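You operate a simulated robot arm through the tools that you are given. There is no shell and no other tool. Be economical: measure what you need, move in short steps, check, and stop when the job is done.

You run a simulated robot arm. Do the job below in one go: nothing can be reset, and whatever is moved stays where it is left.

JOB
Key the card's parts of blue and gold into the bowl, then whisk it to one shade in the holder.
Fine: put the whisk back; leave the pearl key alone and the spare bowl in its drawer.

The check looks at the end state, three seconds after you hand in, the way a careful person would. Anything else that was tipped, shoved, dropped, spilled or broken makes it a failure.

ROBOT AND FRAMES
A 6-joint arm with a two-finger parallel gripper, fixed in place. Base frame: the origin is at the foot of the arm, x ahead of it, y to its left, z up; the work surface is at about z = 82. Lengths are in cm, angles in degrees, forces in N, time in s.
With the tool pointing down near the work surface it reaches from about 26 to 68 cm from the base axis. Its first joint turns from -66.0 to 66.0 degrees. Payload 2.9 kg.
The TCP is the grasp point between the finger pads, 3 cm short of the fingertips. In the tool frame z runs along the fingers and y along their closing line. The gripper opens to 11 cm. The fingers are 2 cm wide and 1 cm thick; the gripper's body (4.8 by 11.2 cm) begins 5.5 cm behind the TCP.
Orientation is told as [roll, pitch, yaw] about the base's x, y, z axes, in that order, counted from this pose: with the fingers straight down and closing along the base's y, the tool's x points along the base's -x, its y along +y and its z along -z.

CONTROLS
- The arm moves only by the tool play_rows. Its argument "motion" is a list of rows, each a list of 3 entries, a list of its own where there are three numbers: the shift along the tool's x, y, z in units of 100 mm (1.0 is 100 mm), then the turn, a rotation vector about the tool's x, y, z in units of 90 degrees (1.0 is 90 degrees), then the opening, from 0 (shut) to 1 (fully open). In form: [[[x, y, z], [wx, wy, wz], jaw], ...]. A call has 1 to 8 rows; each row is the pose to reach, as a shift and turn from the pose commanded when the call began, along the tool's axes at that moment. A call with a number of a shift or a turn outside -1 to 1 is refused whole. A row lasts 0.2 s, in which the tool goes at most 5 cm and 8.6 degrees; a call with a longer step from one row to the next is refused whole, and so is a gripper value outside its range. A pose out of reach is approached as far as the arm can. The call stops where the force on the tool passes 70 N (or 10 N more than at its start, if that is more) or the arm is blocked; 0.2 s more then pass. The fingers move at their own pace (about 10.8 cm/s each) and stop on an object; they squeeze with about 21 N. The grip force told is the motor's: it shows also when the fingers shut on nothing. Time passes only in rows, and 0.2 s behind the last, so rows that repeat a pose let the fingers close. The reply holds the time, the measured pose of the TCP, the force on the tool along the base axes, the opening and the grip force, in the units named above and with some noise, with the torque about the TCP (base axes, N m) and any sound that the robot's microphone picked up, and new pictures: "show" is both (left out), scene, wrist or none.
- Cameras (640 x 400 px; columns grow to the right, rows downward): "scene" is fixed at [8.2, 42.91, 139.96]; the picture's right is [-0.77, -0.64, 0.00], its down [-0.32, 0.38, -0.87] and it looks along [0.56, -0.67, -0.49] (base axes); focal length 220 px, centre (320, 200). "wrist" rides on the gripper at [7.2, 1.7, -10.3] in the tool frame; the picture's right is [-0.23, 0.97, 0.00], its down [-0.76, -0.18, -0.62] and it looks along [-0.61, -0.14, 0.78] (tool axes); focal length 222 px, centre (320, 200). There is no depth. A picture from a camera that has moved, and an enlarged one, comes with that camera's place and axes in the base frame and with its lens. The place of the scene camera against the robot may be out by one fixed shift of up to 1.2 cm in any direction.
- zoom(camera, box): a new picture of the part [left, top, right, bottom] of that camera's present view, enlarged. The clock stands still meanwhile.
- close_job(): hands the job in; it is judged then, once.

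Go step by step. Nothing tells you positions but the pictures and the camera data: compare them with the known pose of the tool, close in by small moves and look again before you grip or let go. The budget is 120 turns and 200 pictures, counting those below and the enlarged ones. Unless the task says otherwise, let go and move clear before handing in, and close with one line.

The tools are called as a command line: name --argument value ..., lists and objects as JSON in quotes. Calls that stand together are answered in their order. play_rows: Moves the arm, as the interface text tells. Its arguments: {"type":"object","properties":{"motion":{"type":"array","items":{"type":"array"}},"show":{"type":"string","enum":["both","scene","wrist","none"]}},"required":["motion"]} The other tools are called the same way: zoom (camera, box) takes an enlarged picture of a part of a camera's view; close_job () hands the job in.

At the start:

```text
t: 0.0
ee_pos: [31.67, 2.62, 133.61]
tool_rot: [0.0, -0.2, -0.1]
contact_force: [-0.7, 0.3, 0.8]
ft_torque: [0.01, 0.01, -0.02]
gripper_width: 10.99
finger_force: 0.1
```

scene: 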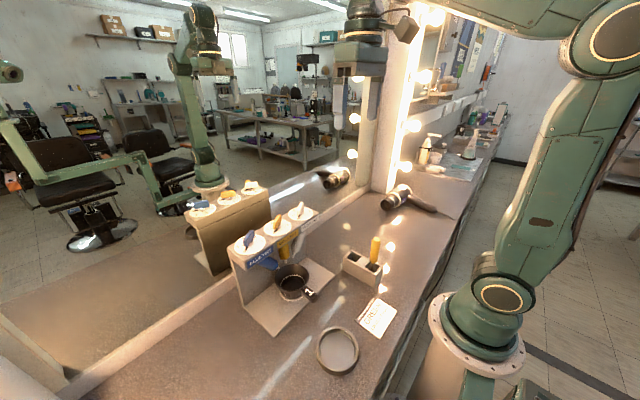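
wrist: 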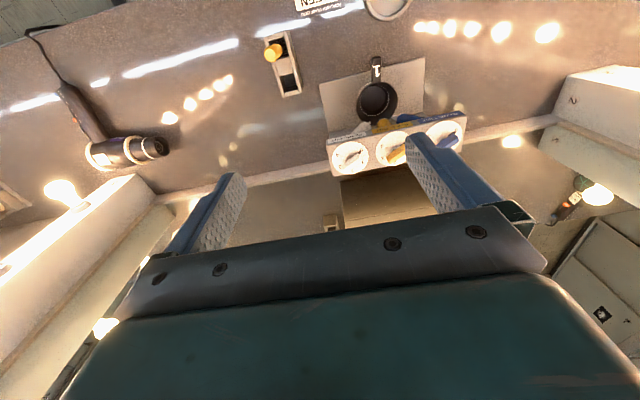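

I see a dispenser with three keys, a bowl under it, a whisk in a holder block, and a card. I'll zoom in on these first.

zoom --camera "scene" --box '[220, 190, 340, 340]'

zoom --camera "scene" --box '[300, 220, 420, 380]'

zoom --camera "wrist" --box '[240, 0, 480, 180]'

zoom --camera "scene" --box '[350, 290, 404, 344]'

```text
2.67 times, centred on (280, 265) of scene
camera zoom: at [8.2, 42.91, 139.96], right [-0.77, -0.64, 0.0], down [-0.32, 0.38, -0.87], along [0.56, -0.67, -0.49], focal length 588 px, centre (427, 27)
```

zoom: 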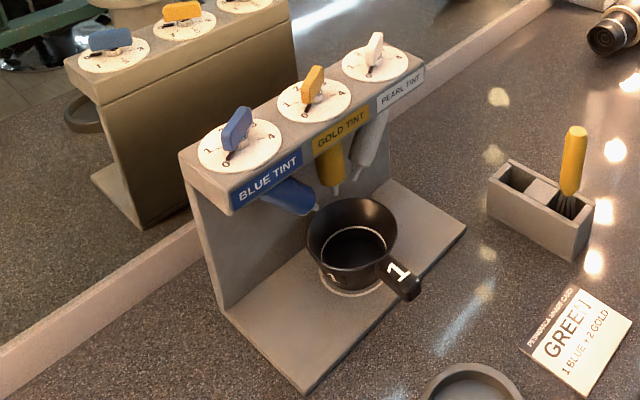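

```text
2.50 times, centred on (360, 300) of scene
camera zoom: at [8.2, 42.91, 139.96], right [-0.77, -0.64, 0.0], down [-0.32, 0.38, -0.87], along [0.56, -0.67, -0.49], focal length 551 px, centre (220, -50)
```

zoom: 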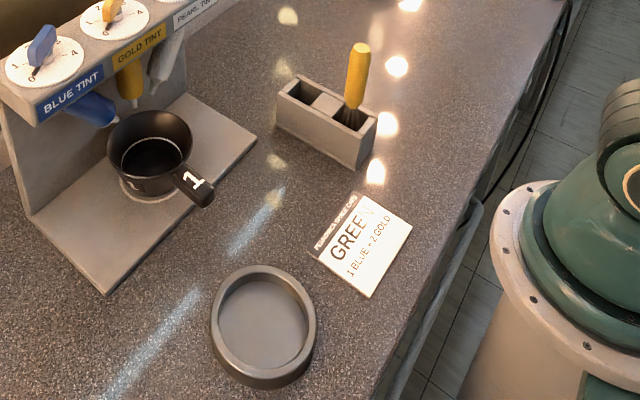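

```text
2.22 times, centred on (360, 90) of wrist
camera zoom: at [24.45, 4.29, 143.68], right [0.23, 0.97, 0.0], down [0.76, -0.18, 0.63], along [0.61, -0.14, -0.78], focal length 494 px, centre (231, 444)
```

zoom: 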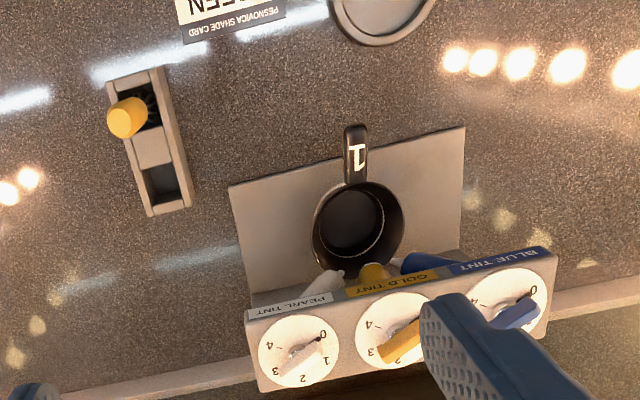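

```text
7.41 times, centred on (377, 317) of scene
camera zoom: at [8.2, 42.91, 139.96], right [-0.77, -0.64, 0.0], down [-0.32, 0.38, -0.87], along [0.56, -0.67, -0.49], focal length 1633 px, centre (-102, -667)
```

zoom: 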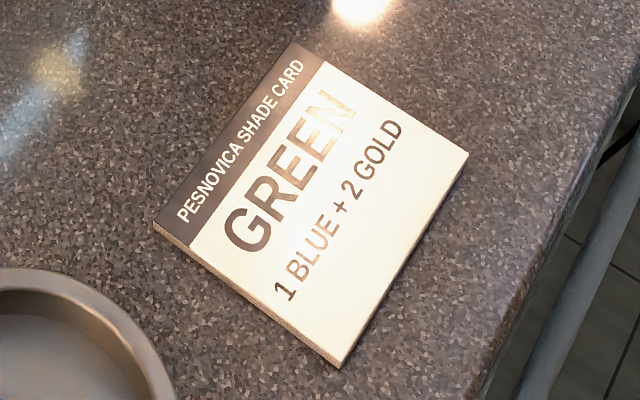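

The card reads 1 blue + 2 gold. I'll move closer above the dials to read them.

play_rows --motion '[[[-0.06, 0.23, 0.25], [0, 0, 0], 1], [[-0.13, 0.46, 0.5], [0, 0, 0], 1], [[-0.2, 0.7, 0.75], [0, 0, 0], 1]]' --show "none"

play_rows --motion '[[[-0.06, 0.23, 0.25], [0, 0, 0], 1], [[-0.13, 0.46, 0.5], [0, 0, 0], 1], [[-0.2, 0.7, 0.75], [0, 0, 0], 1]]'

```text
t: 0.8
ee_pos: [33.44, 9.59, 126.09]
tool_rot: [0.0, -0.2, 0.0]
contact_force: [0.3, 0.6, 0.9]
ft_torque: [-0.02, 0.03, 0.02]
gripper_width: 11.0
finger_force: 0.0
```

```text
t: 1.6
ee_pos: [35.58, 16.78, 118.53]
tool_rot: [0.0, -0.3, 0.0]
contact_force: [0.2, 0.2, 0.6]
ft_torque: [0.01, 0.02, 0.06]
gripper_width: 11.02
finger_force: 0.0
camera wrist: at [28.41, 18.34, 128.73], right [0.23, 0.97, 0.0], down [0.76, -0.18, 0.63], along [0.61, -0.14, -0.78], focal length 222 px, centre (320, 200)
```

scene: 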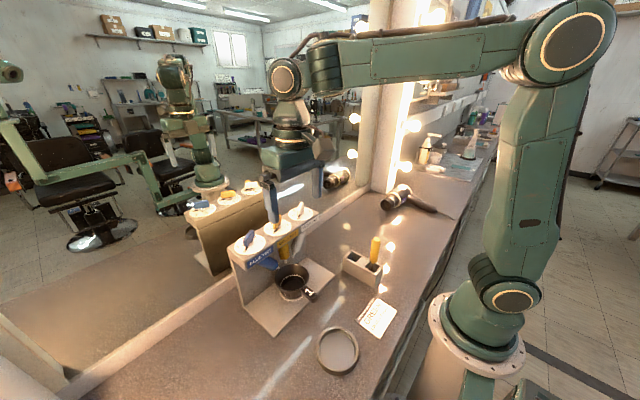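
wrist: 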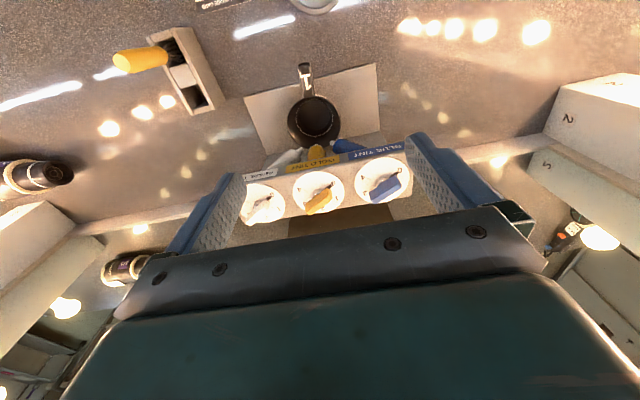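

zoom --camera "wrist" --box '[230, 130, 420, 240]'

zoom --camera "scene" --box '[225, 195, 325, 265]'

```text
3.37 times, centred on (325, 185) of wrist
camera zoom: at [28.41, 18.34, 128.73], right [0.23, 0.97, 0.0], down [0.76, -0.18, 0.63], along [0.61, -0.14, -0.78], focal length 748 px, centre (303, 250)
```

zoom: 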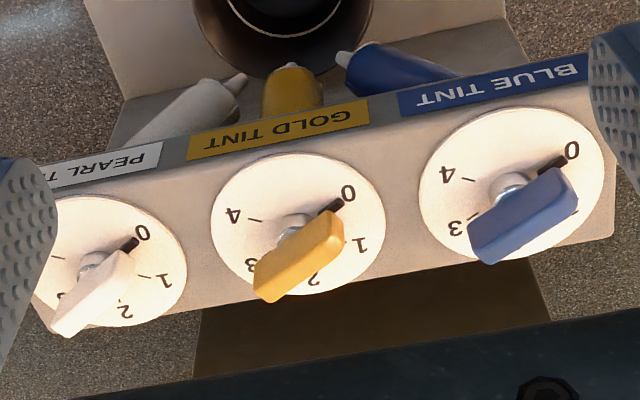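

```text
5.71 times, centred on (275, 230) of scene
camera zoom: at [8.2, 42.91, 139.96], right [-0.77, -0.64, 0.0], down [-0.32, 0.38, -0.87], along [0.56, -0.67, -0.49], focal length 1260 px, centre (577, 29)
```

zoom: 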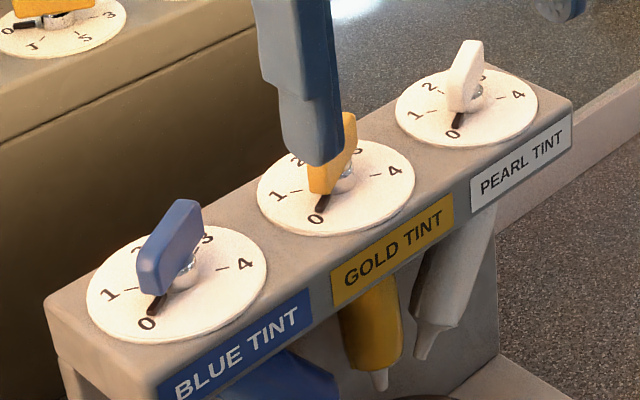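

Dials sit at x≈46.4, z≈103.9: blue y≈22.7, gold y≈14.0, pearl y≈5.3. The pointers are on 0 and the marks run about 58–60° apart. I'll go above the blue key and turn the hand across its blade.

play_rows --motion '[[[-0.14, 0.08, 0], [0, 0, -0.095], 0.45], [[-0.28, 0.17, 0], [0, 0, -0.19], 0.45], [[-0.42, 0.25, 0], [0, 0, -0.285], 0.45], [[-0.57, 0.34, 0], [0, 0, -0.38], 0.45], [[-0.71, 0.42, 0], [0, 0, -0.475], 0.45], [[-0.85, 0.51, 0], [0, 0, -0.57], 0.45], [[-1.0, 0.59, 0], [0, 0, -0.665], 0.45]]' --show "none"

play_rows --motion '[[[0, 0, 0], [0, 0, -0.095], 0.45], [[0, 0, 0], [0, 0, -0.19], 0.45], [[0, 0, 0], [0, 0, -0.285], 0.45], [[0, 0, 0], [0, 0, -0.38], 0.45], [[0, 0, 0], [0, 0, -0.475], 0.45], [[0, 0, 0], [0, 0, -0.57], 0.45], [[0, 0, 0], [0, 0, -0.64], 0.45]]'

```text
t: 3.2
ee_pos: [45.6, 22.56, 118.46]
tool_rot: [-0.1, 0.0, 60.1]
contact_force: [0.4, -0.4, 0.4]
ft_torque: [0.01, 0.0, 0.0]
gripper_width: 4.98
finger_force: 0.1
```

```text
t: 4.8
ee_pos: [45.68, 22.48, 118.57]
tool_rot: [-0.1, 0.1, 117.7]
contact_force: [-0.3, -0.1, -0.3]
ft_torque: [-0.01, -0.01, 0.0]
gripper_width: 4.97
finger_force: 0.0
camera wrist: at [47.59, 15.21, 128.78], right [-0.97, -0.25, 0.0], down [-0.2, 0.76, 0.62], along [-0.15, 0.6, -0.78], focal length 222 px, centre (320, 200)
```

scene: 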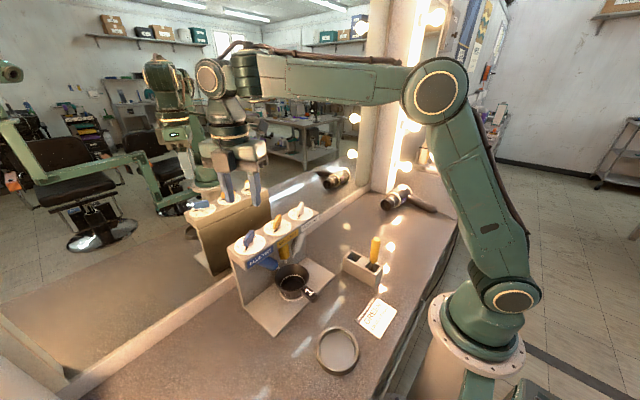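
wrist: 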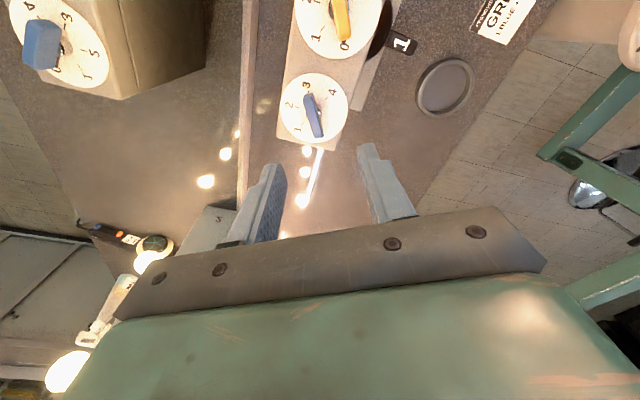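

zoom --camera "wrist" --box '[260, 50, 400, 150]'

```text
4.00 times, centred on (330, 100) of wrist
camera zoom: at [47.59, 15.21, 128.78], right [-0.97, -0.25, 0.0], down [-0.2, 0.76, 0.62], along [-0.15, 0.6, -0.78], focal length 888 px, centre (280, 600)
```

zoom: 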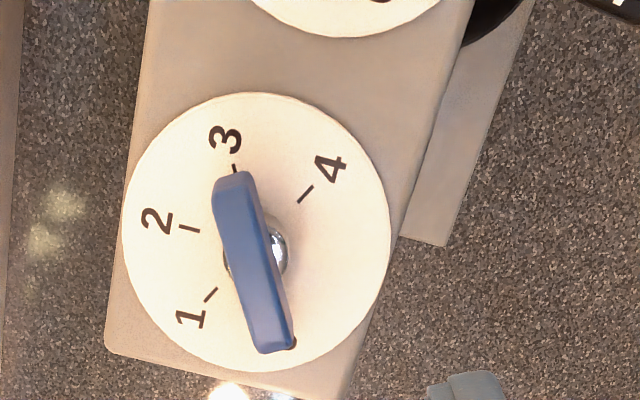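

The blade sits at about 118–120°, which matches the hand. I'll centre over the dial and descend around the blade.

play_rows --motion '[[[0.038, -0.07, 0.25], [0, 0, -0.01], 0.45], [[0.038, -0.07, 0.5], [0, 0, -0.01], 0.45], [[0.038, -0.07, 0.7], [0, 0, -0.01], 0.45], [[0.038, -0.07, 0.85], [0, 0, -0.01], 0.45]]'

zoom --camera "scene" --box '[210, 190, 310, 260]'

```text
t: 5.8
ee_pos: [46.33, 22.53, 110.05]
tool_rot: [-0.1, 0.1, 118.4]
contact_force: [0.4, -0.6, 0.6]
ft_torque: [-0.04, 0.03, 0.02]
gripper_width: 4.95
finger_force: 0.1
camera wrist: at [48.46, 15.26, 120.23], right [-0.96, -0.26, 0.0], down [-0.21, 0.75, 0.62], along [-0.16, 0.6, -0.78], focal length 222 px, centre (320, 200)
```

scene: 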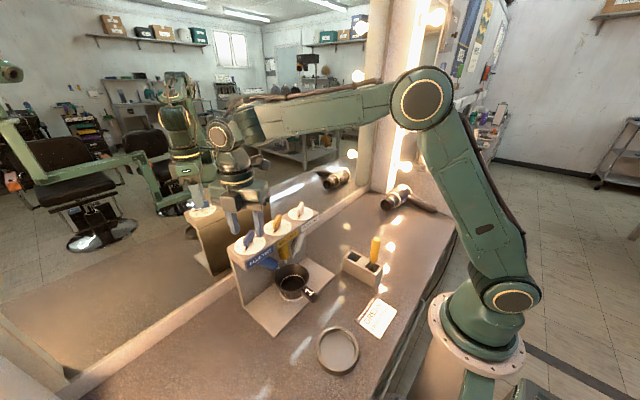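
wrist: 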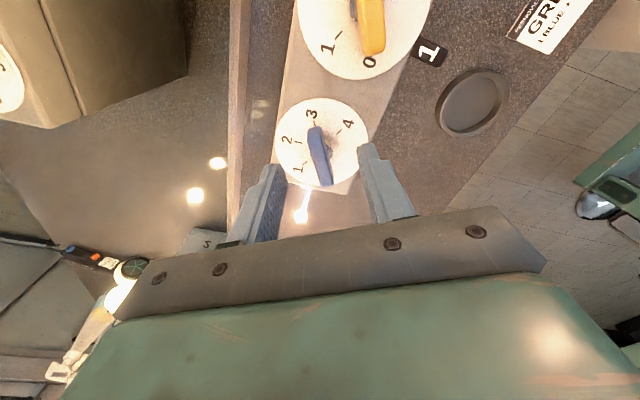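

```text
5.71 times, centred on (260, 225) of scene
camera zoom: at [8.2, 42.91, 139.96], right [-0.77, -0.64, 0.0], down [-0.32, 0.38, -0.87], along [0.56, -0.67, -0.49], focal length 1260 px, centre (663, 57)
```

zoom: 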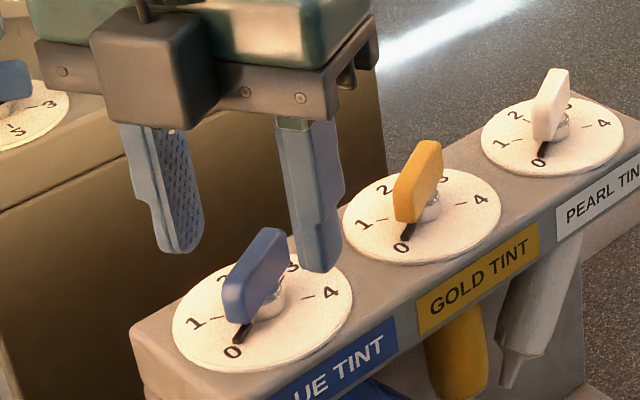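

Fingers straddle the blade. I'll go down to z≈107.3 and close.

play_rows --motion '[[[0.02, -0.005, 0.15], [0, 0, 0], 0.45], [[0.02, -0.005, 0.27], [0, 0, 0], 0.45], [[0.02, -0.005, 0.27], [0, 0, 0], 0.2], [[0.02, -0.005, 0.27], [0, 0, 0], 0.0], [[0.02, -0.005, 0.27], [0, 0, 0], 0.0]]'

zoom --camera "scene" --box '[210, 190, 310, 260]'

```text
t: 7.0
ee_pos: [46.54, 22.17, 107.2]
tool_rot: [-0.2, 0.1, 118.3]
contact_force: [0.9, 0.4, 0.8]
ft_torque: [0.03, -0.05, 0.0]
gripper_width: 1.77
finger_force: 21.2
camera wrist: at [48.52, 15.02, 117.49], right [-0.96, -0.26, 0.0], down [-0.21, 0.76, 0.62], along [-0.16, 0.6, -0.78], focal length 222 px, centre (320, 200)
```

scene: 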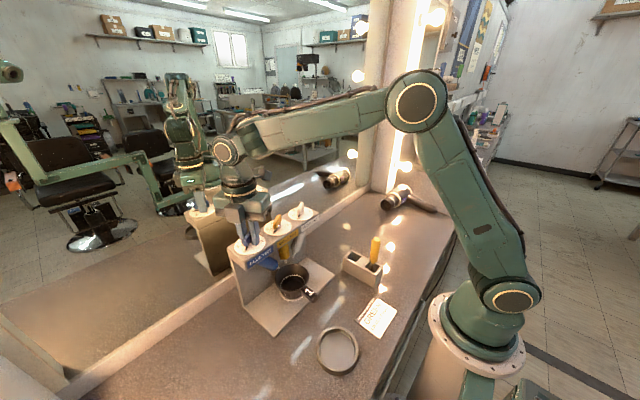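
wrist: 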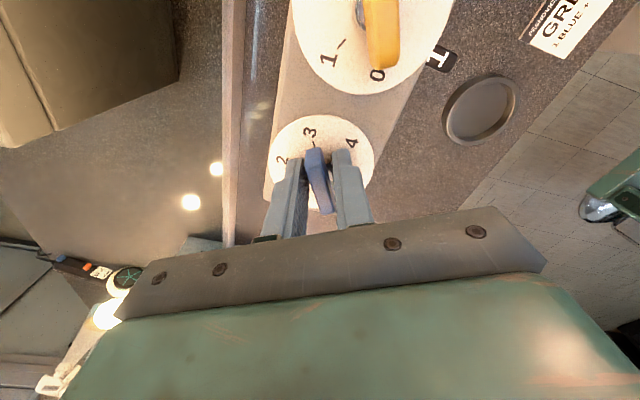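

```text
5.71 times, centred on (260, 225) of scene
camera zoom: at [8.21, 42.91, 139.96], right [-0.77, -0.64, 0.0], down [-0.32, 0.38, -0.87], along [0.56, -0.67, -0.49], focal length 1260 px, centre (663, 57)
```

zoom: 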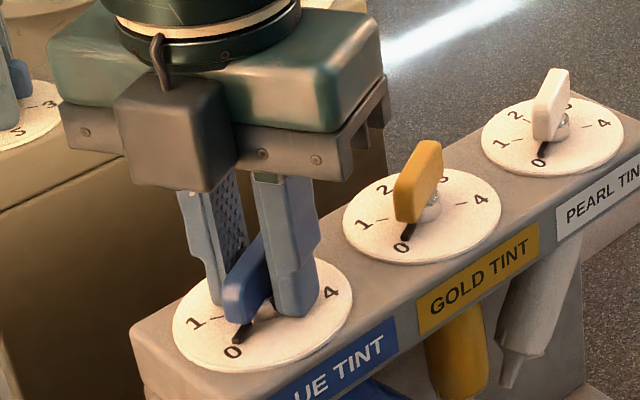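

Gripped. Turning the blue key clockwise toward 1.

play_rows --motion '[[[0, 0, 0], [0, 0, 0.09], 0], [[0, 0, 0], [0, 0, 0.18], 0], [[0, 0, 0], [0, 0, 0.27], 0], [[0, 0, 0], [0, 0, 0.36], 0], [[0, 0, 0], [0, 0, 0.45], 0], [[0, 0, 0], [0, 0, 0.54], 0], [[0, 0, 0], [0, 0, 0.62], 0]]'

zoom --camera "scene" --box '[210, 190, 330, 310]'

```text
t: 8.6
ee_pos: [46.7, 22.54, 107.3]
tool_rot: [-0.1, 0.0, 62.5]
contact_force: [-5.4, -0.6, -0.7]
ft_torque: [0.12, 0.05, 0.05]
gripper_width: 1.76
finger_force: 20.9
camera wrist: at [41.83, 16.75, 117.52], right [-0.76, 0.65, 0.0], down [0.51, 0.59, 0.63], along [0.41, 0.47, -0.78], focal length 222 px, centre (320, 200)
```

scene: 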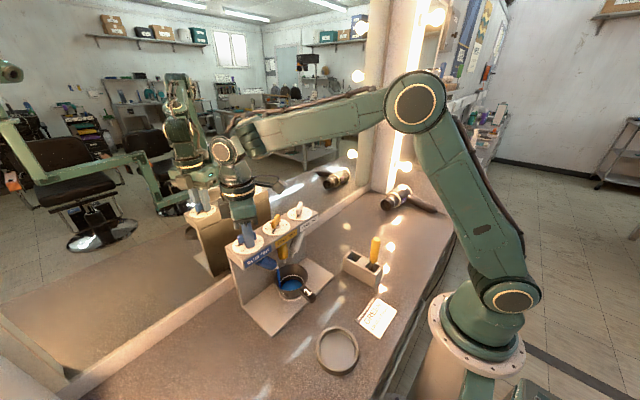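
wrist: 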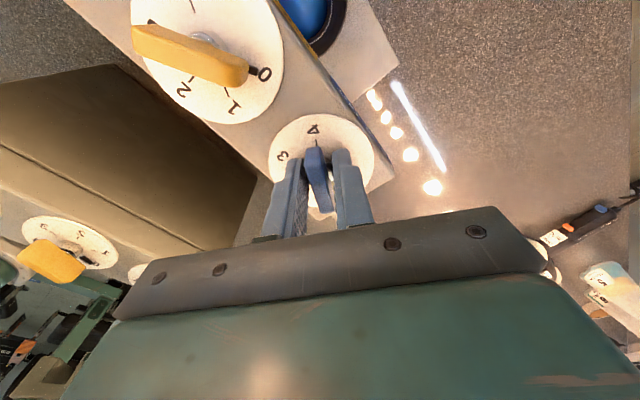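

```text
3.33 times, centred on (270, 250) of scene
camera zoom: at [8.19, 42.91, 139.96], right [-0.77, -0.64, 0.0], down [-0.32, 0.38, -0.87], along [0.56, -0.67, -0.49], focal length 735 px, centre (487, 33)
```

zoom: 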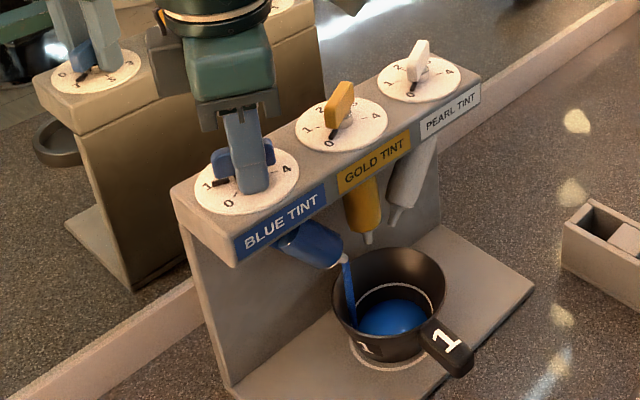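

Blue is pouring. The pointer is near 1; I'll check briefly whether the flow stops by itself.

play_rows --motion '[[[0, 0, 0], [0, 0, 0.0], 0]]' --show "none"

zoom --camera "scene" --box '[220, 210, 330, 320]'

```text
t: 9.0
ee_pos: [46.51, 22.48, 107.28]
tool_rot: [-0.2, -0.1, 62.5]
contact_force: [-3.4, 4.6, -0.4]
ft_torque: [0.08, 0.1, 0.03]
gripper_width: 1.77
finger_force: 20.9
```

```text
3.64 times, centred on (275, 265) of scene
camera zoom: at [8.2, 42.93, 139.96], right [-0.77, -0.64, 0.0], down [-0.32, 0.38, -0.87], along [0.56, -0.67, -0.49], focal length 802 px, centre (484, -36)
```

zoom: 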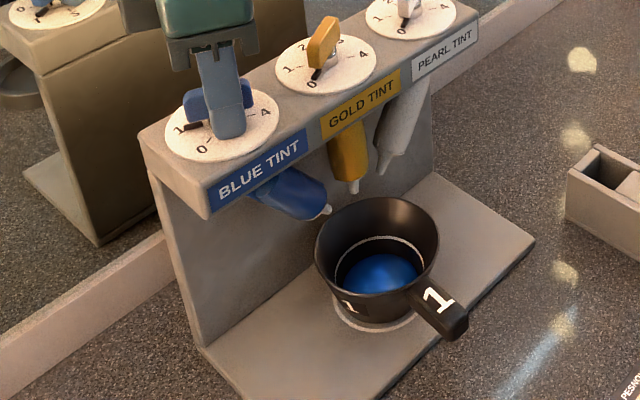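

The flow stopped on its own after one part. I'll release and lift to read the dial.

play_rows --motion '[[[0, 0, 0], [0, 0, 0], 0.4], [[0, 0, 0], [0, 0, 0], 0.4], [[0, 0, -0.25], [0, 0, 0], 0.4], [[0, 0, -0.5], [0, 0, 0], 0.4]]' --show "wrist"

zoom --camera "scene" --box '[220, 210, 330, 320]'

zoom --camera "wrist" --box '[180, 0, 420, 200]'

```text
t: 10.0
ee_pos: [46.55, 22.41, 112.59]
tool_rot: [-0.1, -0.2, 62.5]
contact_force: [0.0, -0.4, 0.3]
ft_torque: [-0.02, 0.0, 0.02]
gripper_width: 4.4
finger_force: 0.0
camera wrist: at [41.81, 16.66, 122.68], right [-0.76, 0.65, 0.0], down [0.51, 0.59, 0.62], along [0.41, 0.47, -0.78], focal length 222 px, centre (320, 200)
```

wrist: 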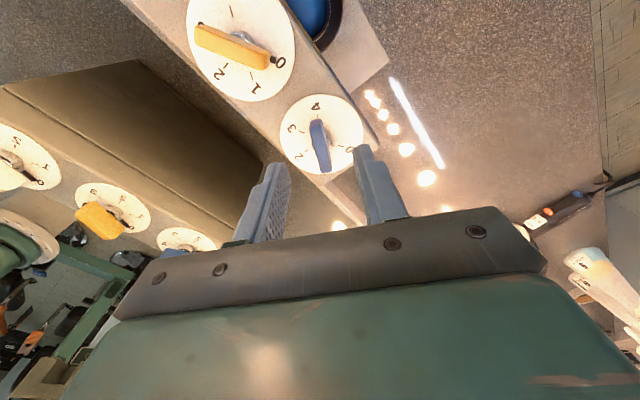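

```text
3.64 times, centred on (275, 265) of scene
camera zoom: at [8.2, 42.91, 139.96], right [-0.77, -0.64, 0.0], down [-0.32, 0.38, -0.87], along [0.56, -0.67, -0.49], focal length 802 px, centre (484, -36)
```

zoom: 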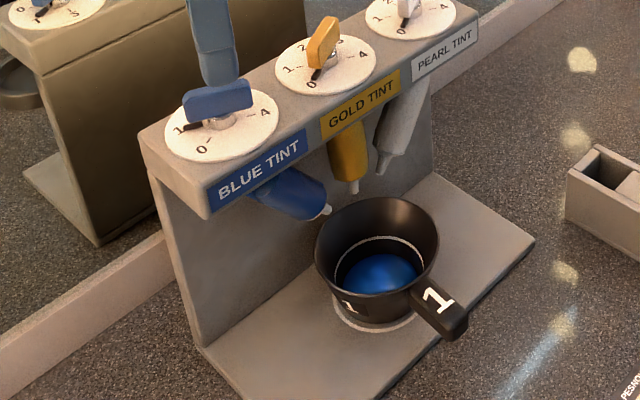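

```text
2.00 times, centred on (300, 100) of wrist
camera zoom: at [41.81, 16.66, 122.68], right [-0.76, 0.65, 0.0], down [0.51, 0.59, 0.62], along [0.41, 0.47, -0.78], focal length 444 px, centre (360, 400)
```

zoom: 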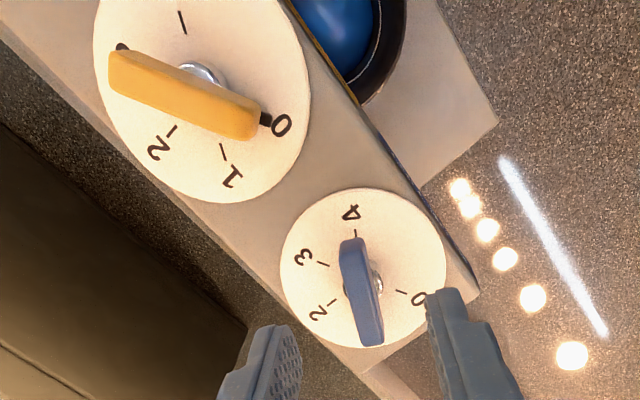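

Blue rests on 1. Now to gold: centre about (46.45, 13.85), turning the hand back to 118.5°.

play_rows --motion '[[[0.11, -0.055, 0], [0, 0, -0.09], 0.4], [[0.22, -0.11, 0], [0, 0, -0.18], 0.4], [[0.33, -0.165, 0], [0, 0, -0.27], 0.4], [[0.44, -0.22, 0], [0, 0, -0.36], 0.4], [[0.55, -0.275, 0], [0, 0, -0.45], 0.4], [[0.66, -0.33, 0], [0, 0, -0.54], 0.4], [[0.763, -0.386, 0], [0, 0, -0.622], 0.4]]'

zoom --camera "scene" --box '[210, 180, 330, 260]'

zoom --camera "wrist" --box '[220, 50, 420, 220]'

```text
t: 11.6
ee_pos: [46.61, 13.99, 112.24]
tool_rot: [-0.1, 0.1, 118.7]
contact_force: [-0.6, -0.2, 0.7]
ft_torque: [0.02, 0.0, -0.03]
gripper_width: 4.39
finger_force: 0.1
camera wrist: at [48.61, 6.66, 122.5], right [-0.96, -0.27, 0.0], down [-0.21, 0.75, 0.62], along [-0.16, 0.6, -0.78], focal length 222 px, centre (320, 200)
```

scene: 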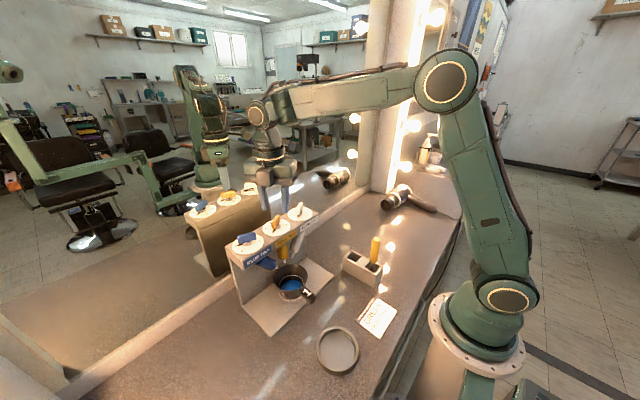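
wrist: 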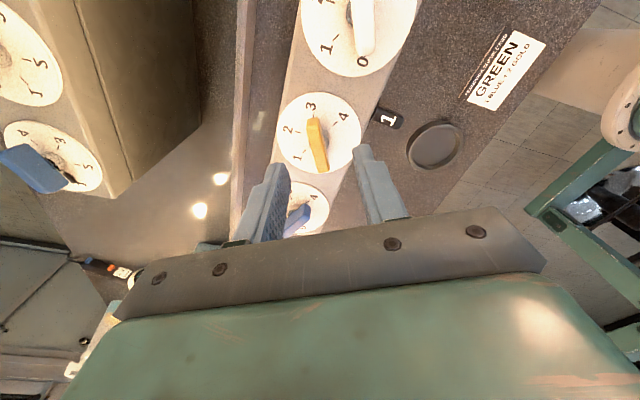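

```text
5.00 times, centred on (270, 220) of scene
camera zoom: at [8.2, 42.91, 139.96], right [-0.77, -0.64, 0.0], down [-0.32, 0.38, -0.87], along [0.56, -0.67, -0.49], focal length 1102 px, centre (570, 100)
```

zoom: 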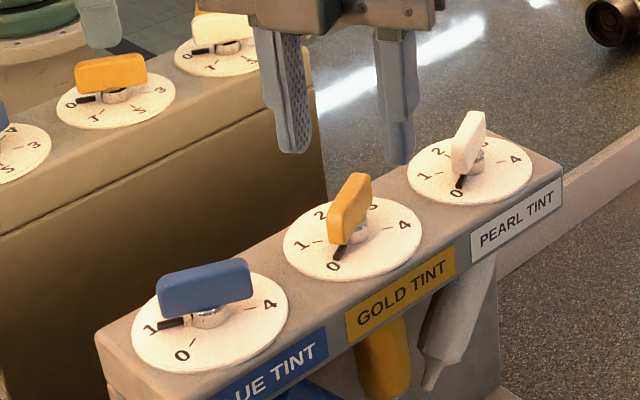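

```text
2.35 times, centred on (320, 135) of wrist
camera zoom: at [48.61, 6.66, 122.5], right [-0.96, -0.27, 0.0], down [-0.21, 0.75, 0.62], along [-0.16, 0.6, -0.78], focal length 523 px, centre (320, 353)
```

zoom: 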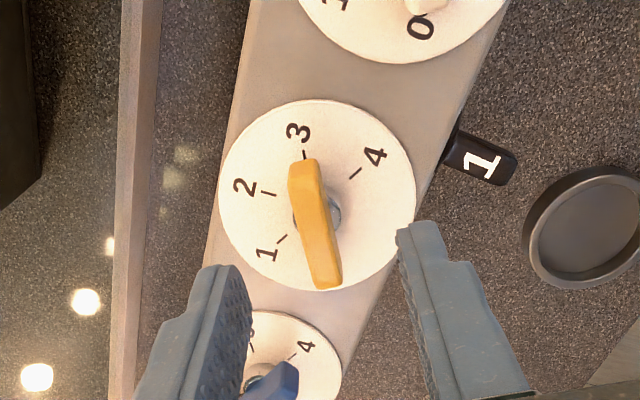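

play_rows --motion '[[[0.008, 0.0, 0.17], [0, 0, 0], 0.4], [[0.008, 0.0, 0.35], [0, 0, 0], 0.4], [[0.008, 0.0, 0.495], [0, 0, 0], 0.4], [[0.008, 0.0, 0.495], [0, 0, 0], 0.2], [[0.008, 0.0, 0.495], [0, 0, 0], 0.0], [[0.008, 0.0, 0.495], [0, 0, 0], 0.0]]' --show "none"

zoom --camera "scene" --box '[210, 180, 330, 260]'

```text
t: 13.0
ee_pos: [46.77, 13.8, 107.34]
tool_rot: [-0.3, 0.0, 118.4]
contact_force: [10.3, 5.1, 0.2]
ft_torque: [-0.22, -0.52, -0.02]
gripper_width: 1.78
finger_force: 20.8
```

```text
5.00 times, centred on (270, 220) of scene
camera zoom: at [8.23, 42.93, 139.96], right [-0.77, -0.64, 0.0], down [-0.32, 0.38, -0.87], along [0.56, -0.67, -0.49], focal length 1102 px, centre (570, 100)
```

zoom: 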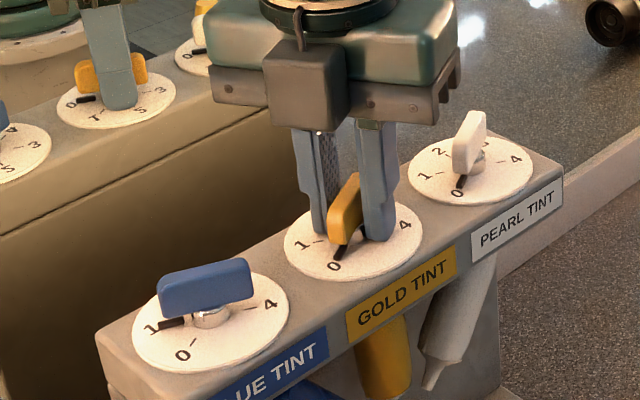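

Gripped with a little side force. I'll ease that off and turn gold clockwise to 2, about 117°.

play_rows --motion '[[[0, -0.015, 0], [0, 0, 0.09], 0], [[0, -0.015, 0], [0, 0, 0.18], 0], [[0, -0.015, 0], [0, 0, 0.27], 0], [[0, -0.015, 0], [0, 0, 0.36], 0], [[0, -0.015, 0], [0, 0, 0.45], 0], [[0, -0.015, 0], [0, 0, 0.54], 0], [[0, -0.015, 0], [0, 0, 0.63], 0], [[0, -0.015, 0], [0, 0, 0.72], 0]]' --show "none"

play_rows --motion '[[[0, 0, 0], [0, 0, 0.09], 0], [[0, 0, 0], [0, 0, 0.18], 0], [[0, 0, 0], [0, 0, 0.27], 0], [[0, 0, 0], [0, 0, 0.36], 0], [[0, 0, 0], [0, 0, 0.45], 0], [[0, 0, 0], [0, 0, 0.52], 0], [[0, 0, 0], [0, 0, 0.56], 0]]' --show "none"

zoom --camera "scene" --box '[220, 190, 340, 310]'

zoom --camera "wrist" --box '[240, 50, 400, 220]'

```text
t: 14.8
ee_pos: [46.69, 13.92, 107.5]
tool_rot: [-0.1, -0.1, 53.5]
contact_force: [-6.9, 8.3, 0.4]
ft_torque: [0.25, 0.18, 0.07]
gripper_width: 1.77
finger_force: 20.5
```

```text
t: 16.4
ee_pos: [46.77, 13.83, 107.5]
tool_rot: [-0.1, -0.2, 3.1]
contact_force: [5.1, 7.9, -0.1]
ft_torque: [0.24, 0.11, 0.01]
gripper_width: 1.78
finger_force: 20.8
```

```text
3.33 times, centred on (280, 250) of scene
camera zoom: at [8.22, 42.93, 139.95], right [-0.77, -0.64, 0.0], down [-0.32, 0.38, -0.87], along [0.56, -0.67, -0.49], focal length 735 px, centre (453, 33)
```

zoom: 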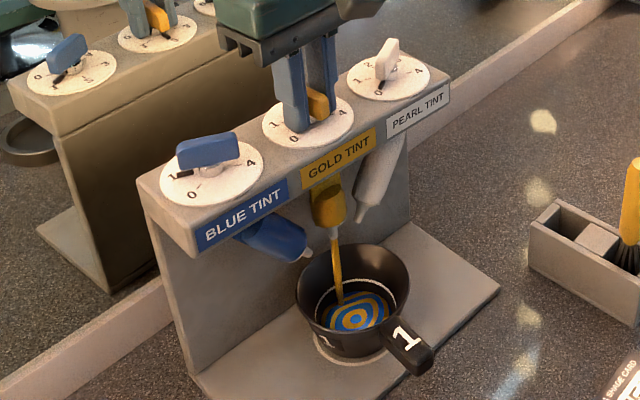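

```text
2.35 times, centred on (320, 135) of wrist
camera zoom: at [39.49, 15.03, 117.57], right [0.17, 0.98, 0.0], down [0.77, -0.14, 0.63], along [0.62, -0.11, -0.78], focal length 523 px, centre (320, 353)
```

zoom: 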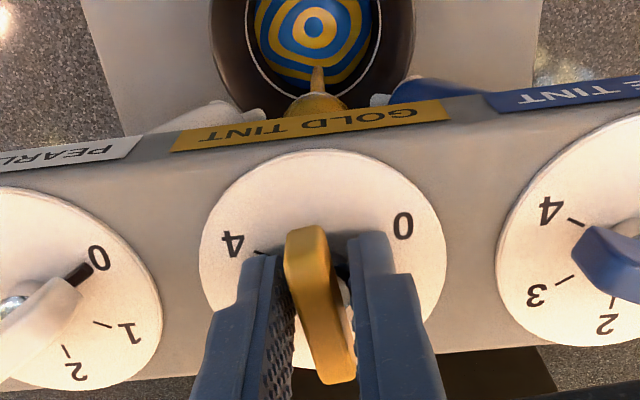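

play_rows --motion '[[[0, 0, 0], [0, 0, 0], 0], [[0, 0, 0], [0, 0, 0], 0], [[0, 0, 0], [0, 0, 0], 0], [[0, 0, 0], [0, 0, 0], 0.4], [[0, 0, 0], [0, 0, 0], 0.4], [[0, 0, -0.25], [0, 0, 0], 0.4], [[0, 0, -0.5], [0, 0, 0], 0.4]]' --show "wrist"

zoom --camera "scene" --box '[220, 190, 340, 310]'

zoom --camera "wrist" --box '[240, 50, 400, 220]'

```text
t: 18.0
ee_pos: [46.53, 13.93, 112.43]
tool_rot: [0.0, -0.2, 3.3]
contact_force: [-0.8, 0.4, 0.1]
ft_torque: [0.01, -0.03, -0.01]
gripper_width: 4.38
finger_force: 0.2
camera wrist: at [39.34, 15.04, 122.65], right [0.17, 0.99, 0.0], down [0.77, -0.13, 0.63], along [0.62, -0.11, -0.78], focal length 222 px, centre (320, 200)
```

wrist: 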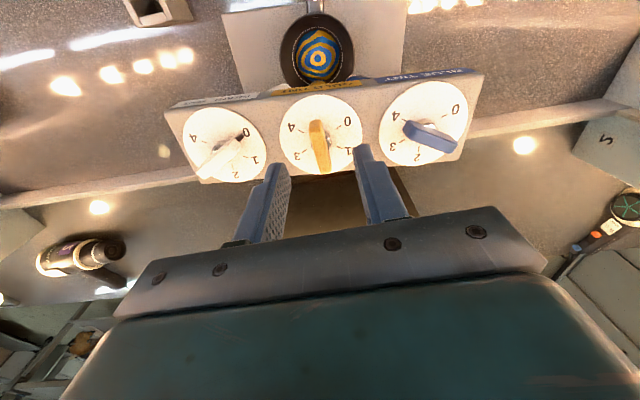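

```text
3.33 times, centred on (280, 250) of scene
camera zoom: at [8.2, 42.91, 139.96], right [-0.77, -0.64, 0.0], down [-0.32, 0.38, -0.87], along [0.56, -0.67, -0.49], focal length 735 px, centre (453, 33)
```

zoom: 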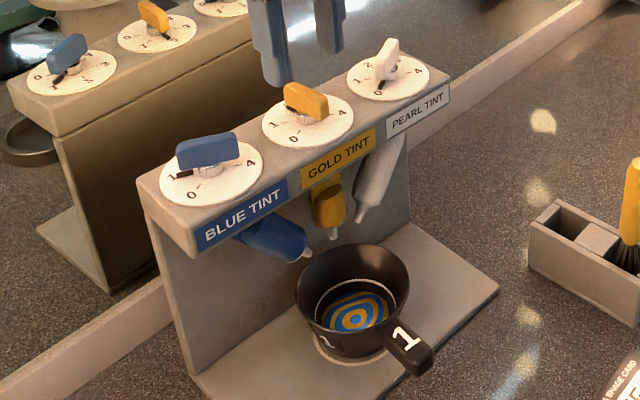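

```text
2.35 times, centred on (320, 135) of wrist
camera zoom: at [39.34, 15.04, 122.65], right [0.17, 0.99, 0.0], down [0.77, -0.13, 0.63], along [0.62, -0.11, -0.78], focal length 523 px, centre (320, 353)
```

zoom: 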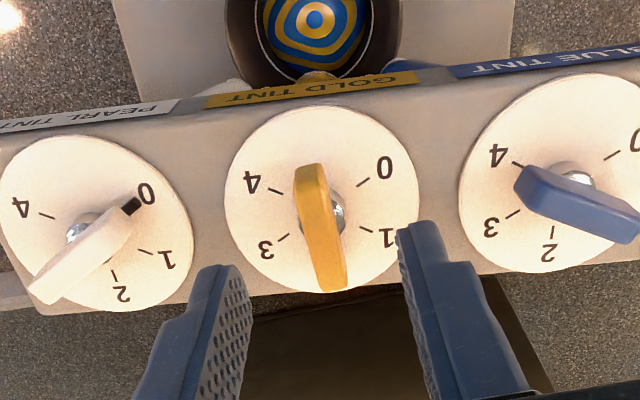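

Both doses are in and flows have stopped. Next I back off to look at the bowl's handle.

play_rows --motion '[[[0.33, 0.01, 0], [0, 0, 0.018], 0.4], [[0.66, 0.02, 0], [0, 0, 0.036], 0.4], [[0.99, 0.03, 0], [0, 0, 0.036], 0.4]]' --show "none"

play_rows --motion '[[[0.4, 0.0, -0.2], [0, 0, 0], 0.4], [[0.8, 0, -0.3], [0, 0, 0], 0.4]]'

zoom --camera "wrist" --box '[200, 0, 440, 170]'

```text
t: 18.8
ee_pos: [36.68, 13.68, 112.49]
tool_rot: [0.0, -0.2, 0.1]
contact_force: [-0.5, -0.2, 0.4]
ft_torque: [0.0, 0.04, 0.01]
gripper_width: 4.41
finger_force: 0.0
```

```text
t: 19.4
ee_pos: [28.71, 13.54, 115.31]
tool_rot: [0.0, -0.2, 0.1]
contact_force: [0.4, 0.5, 0.6]
ft_torque: [0.01, -0.03, -0.02]
gripper_width: 4.37
finger_force: 0.0
camera wrist: at [21.51, 15.13, 125.58], right [0.23, 0.97, 0.0], down [0.76, -0.18, 0.63], along [0.61, -0.14, -0.78], focal length 222 px, centre (320, 200)
```

scene: 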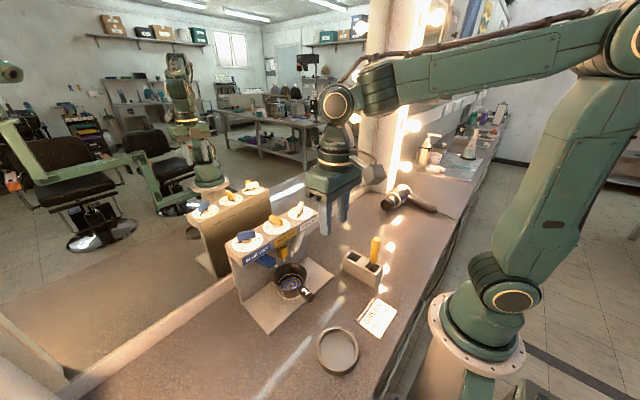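
wrist: 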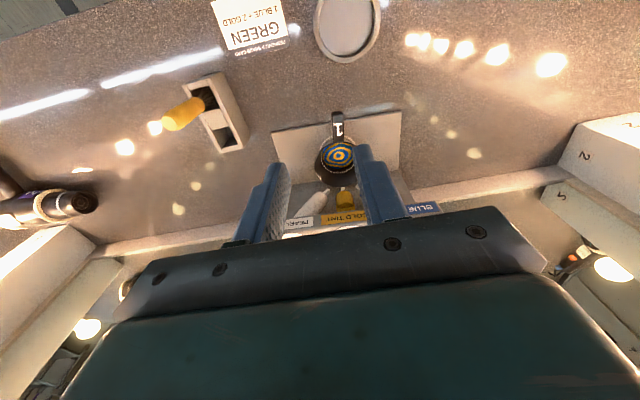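

```text
2.35 times, centred on (320, 85) of wrist
camera zoom: at [21.51, 15.13, 125.58], right [0.23, 0.97, 0.0], down [0.76, -0.18, 0.63], along [0.61, -0.14, -0.78], focal length 523 px, centre (320, 471)
```

zoom: 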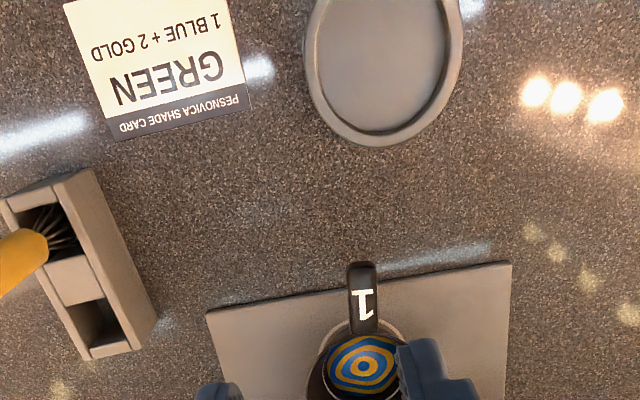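

The handle runs from about (38.3, 14.7) to (33.3, 15.4) at z≈88. I'll approach above its middle with yaw −7.

play_rows --motion '[[[-0.2, 0.05, 0.3], [0, 0, 0.04], 0.4], [[-0.4, 0.1, 0.6], [0, 0, 0.078], 0.4], [[-0.63, 0.16, 0.95], [0, 0, 0.078], 0.4]]' --show "none"

play_rows --motion '[[[0, 0, 0.4], [0, 0, 0], 0.4], [[0, 0, 0.85], [0, 0, 0], 0.4]]'

zoom --camera "wrist" --box '[220, 60, 420, 230]'

zoom --camera "scene" --box '[240, 220, 360, 320]'

```text
t: 20.2
ee_pos: [35.0, 15.19, 105.72]
tool_rot: [0.0, -0.2, -7.0]
contact_force: [0.7, -0.4, 0.2]
ft_torque: [-0.01, 0.02, -0.02]
gripper_width: 4.41
finger_force: 0.1
```

```text
t: 20.8
ee_pos: [35.14, 15.39, 97.2]
tool_rot: [0.1, -0.1, -6.9]
contact_force: [0.7, -0.1, 0.6]
ft_torque: [0.01, 0.0, 0.03]
gripper_width: 4.44
finger_force: 0.1
camera wrist: at [28.19, 17.89, 107.39], right [0.34, 0.94, 0.0], down [0.73, -0.27, 0.63], along [0.59, -0.21, -0.78], focal length 222 px, centre (320, 200)
```

scene: 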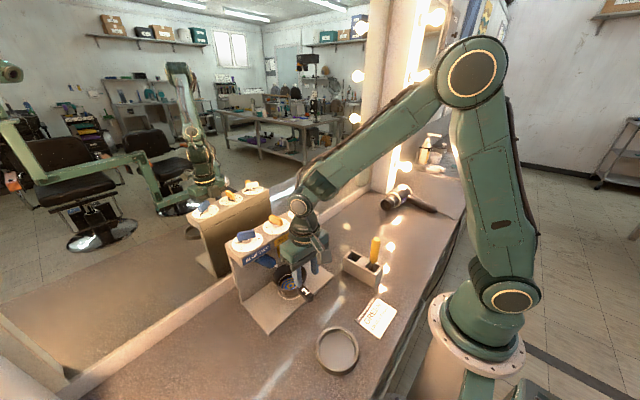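
wrist: 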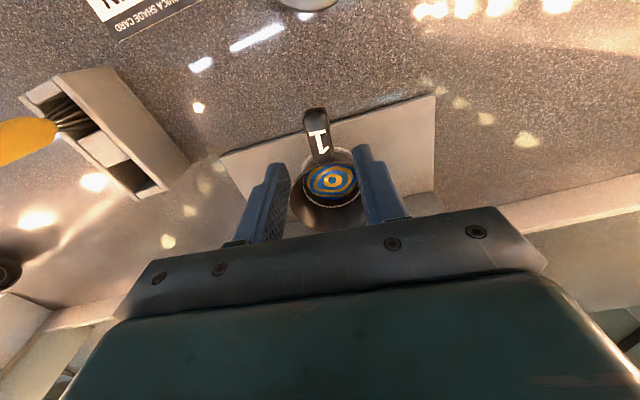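

```text
2.35 times, centred on (320, 145) of wrist
camera zoom: at [28.19, 17.89, 107.39], right [0.34, 0.94, 0.0], down [0.73, -0.27, 0.63], along [0.59, -0.21, -0.78], focal length 523 px, centre (320, 329)
```

zoom: 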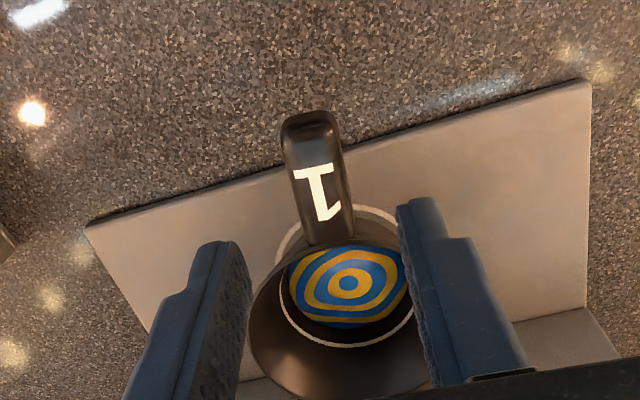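

```text
4.00 times, centred on (300, 270) of scene
camera zoom: at [8.2, 42.91, 139.96], right [-0.77, -0.64, 0.0], down [-0.32, 0.38, -0.87], along [0.56, -0.67, -0.49], focal length 882 px, centre (400, -80)
```

zoom: 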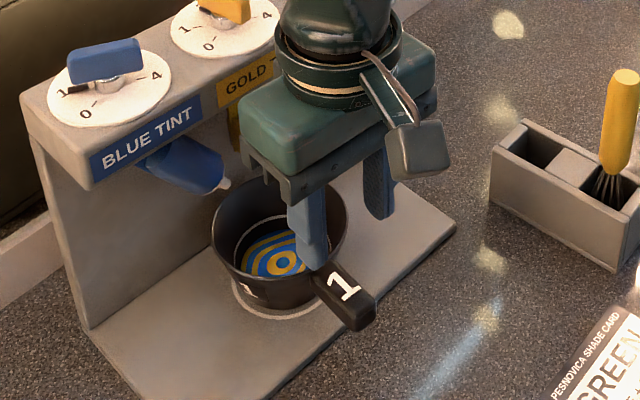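

play_rows --motion '[[[-0.068, -0.016, 0.3], [0, 0, 0.028], 0.4], [[-0.068, -0.016, 0.6], [0, 0, 0.028], 0.4], [[-0.068, -0.016, 0.89], [0, 0, 0.028], 0.4]]' --show "wrist"

zoom --camera "scene" --box '[240, 220, 360, 320]'

```text
t: 21.6
ee_pos: [35.84, 15.01, 88.54]
tool_rot: [-0.1, -0.2, -9.6]
contact_force: [-0.2, -0.8, 0.7]
ft_torque: [0.0, 0.0, 0.02]
gripper_width: 4.41
finger_force: 0.1
camera wrist: at [28.98, 17.82, 98.8], right [0.38, 0.92, 0.0], down [0.72, -0.3, 0.63], along [0.58, -0.24, -0.78], focal length 222 px, centre (320, 200)
```

wrist: 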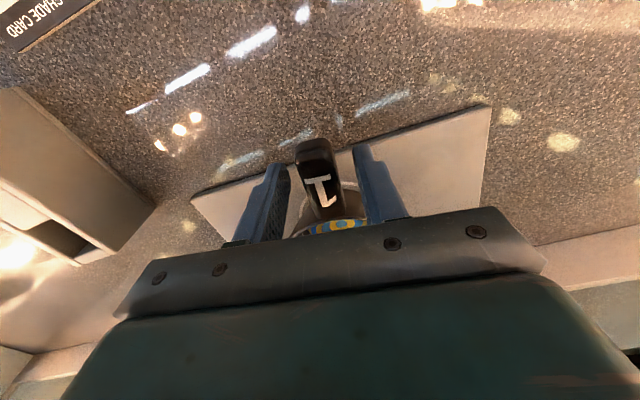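

```text
4.00 times, centred on (300, 270) of scene
camera zoom: at [8.2, 42.91, 139.96], right [-0.77, -0.64, 0.0], down [-0.32, 0.38, -0.87], along [0.56, -0.67, -0.49], focal length 882 px, centre (400, -80)
```

zoom: 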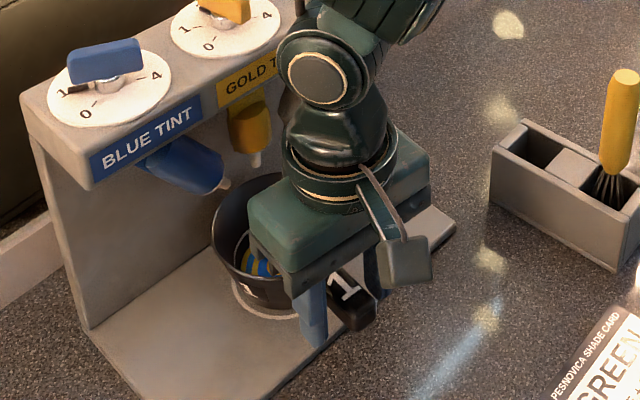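

The fingers straddle the handle. Closing.

play_rows --motion '[[[0, 0, 0], [0, 0, 0], 0.2], [[0, 0, 0], [0, 0, 0], 0], [[0, 0, 0], [0, 0, 0], 0]]' --show "wrist"

zoom --camera "scene" --box '[240, 220, 360, 320]'

```text
t: 22.4
ee_pos: [35.83, 15.08, 88.61]
tool_rot: [-0.1, -0.2, -9.5]
contact_force: [-0.1, -0.3, -0.5]
ft_torque: [0.03, 0.05, 0.03]
gripper_width: 2.13
finger_force: 21.3
camera wrist: at [28.98, 17.82, 98.83], right [0.38, 0.92, 0.0], down [0.72, -0.3, 0.63], along [0.58, -0.24, -0.78], focal length 222 px, centre (320, 200)
```

wrist: 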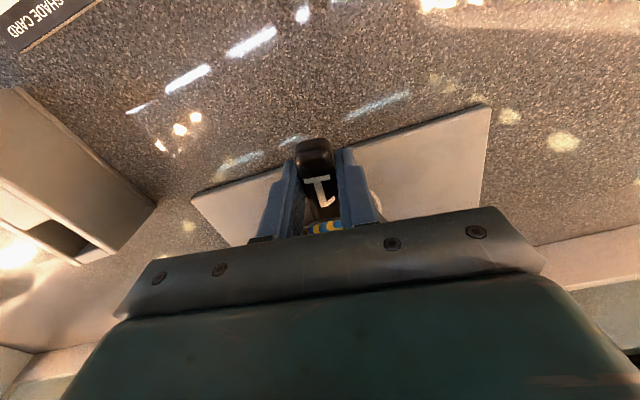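

```text
4.00 times, centred on (300, 270) of scene
camera zoom: at [8.2, 42.91, 139.96], right [-0.77, -0.64, 0.0], down [-0.32, 0.38, -0.87], along [0.56, -0.67, -0.49], focal length 882 px, centre (400, -80)
```

zoom: 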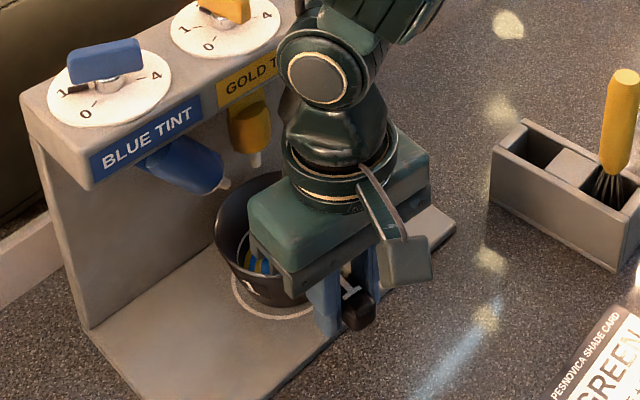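

play_rows --motion '[[[0, 0, -0.04], [0, 0, 0], 0], [[0, 0, -0.09], [0, 0, 0], 0], [[0, 0, -0.09], [0, 0, 0], 0]]' --show "wrist"

zoom --camera "scene" --box '[240, 220, 360, 320]'

```text
t: 23.2
ee_pos: [35.82, 14.87, 89.51]
tool_rot: [0.0, -0.2, -9.4]
contact_force: [-1.0, 0.0, -1.3]
ft_torque: [0.0, 0.06, -0.01]
gripper_width: 2.14
finger_force: 21.0
camera wrist: at [29.0, 17.76, 99.62], right [0.38, 0.92, 0.0], down [0.72, -0.3, 0.63], along [0.58, -0.24, -0.78], focal length 222 px, centre (320, 200)
```

wrist: 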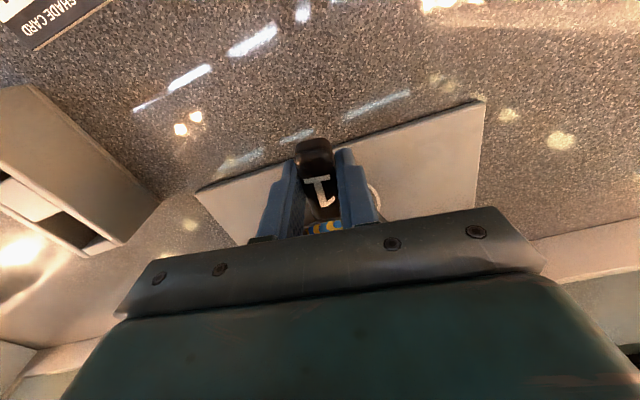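

```text
4.00 times, centred on (300, 270) of scene
camera zoom: at [8.2, 42.91, 139.96], right [-0.77, -0.64, 0.0], down [-0.32, 0.38, -0.87], along [0.56, -0.67, -0.49], focal length 882 px, centre (400, -80)
```

zoom: 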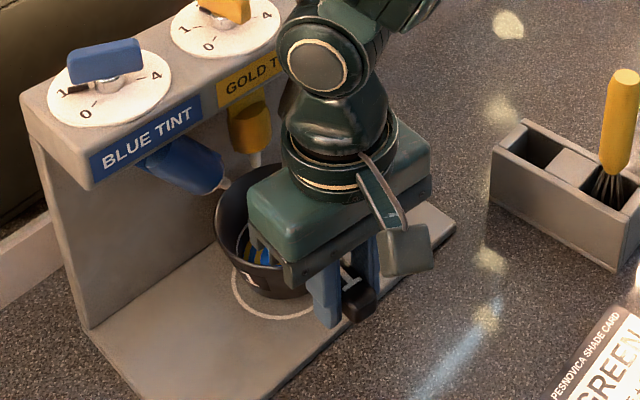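

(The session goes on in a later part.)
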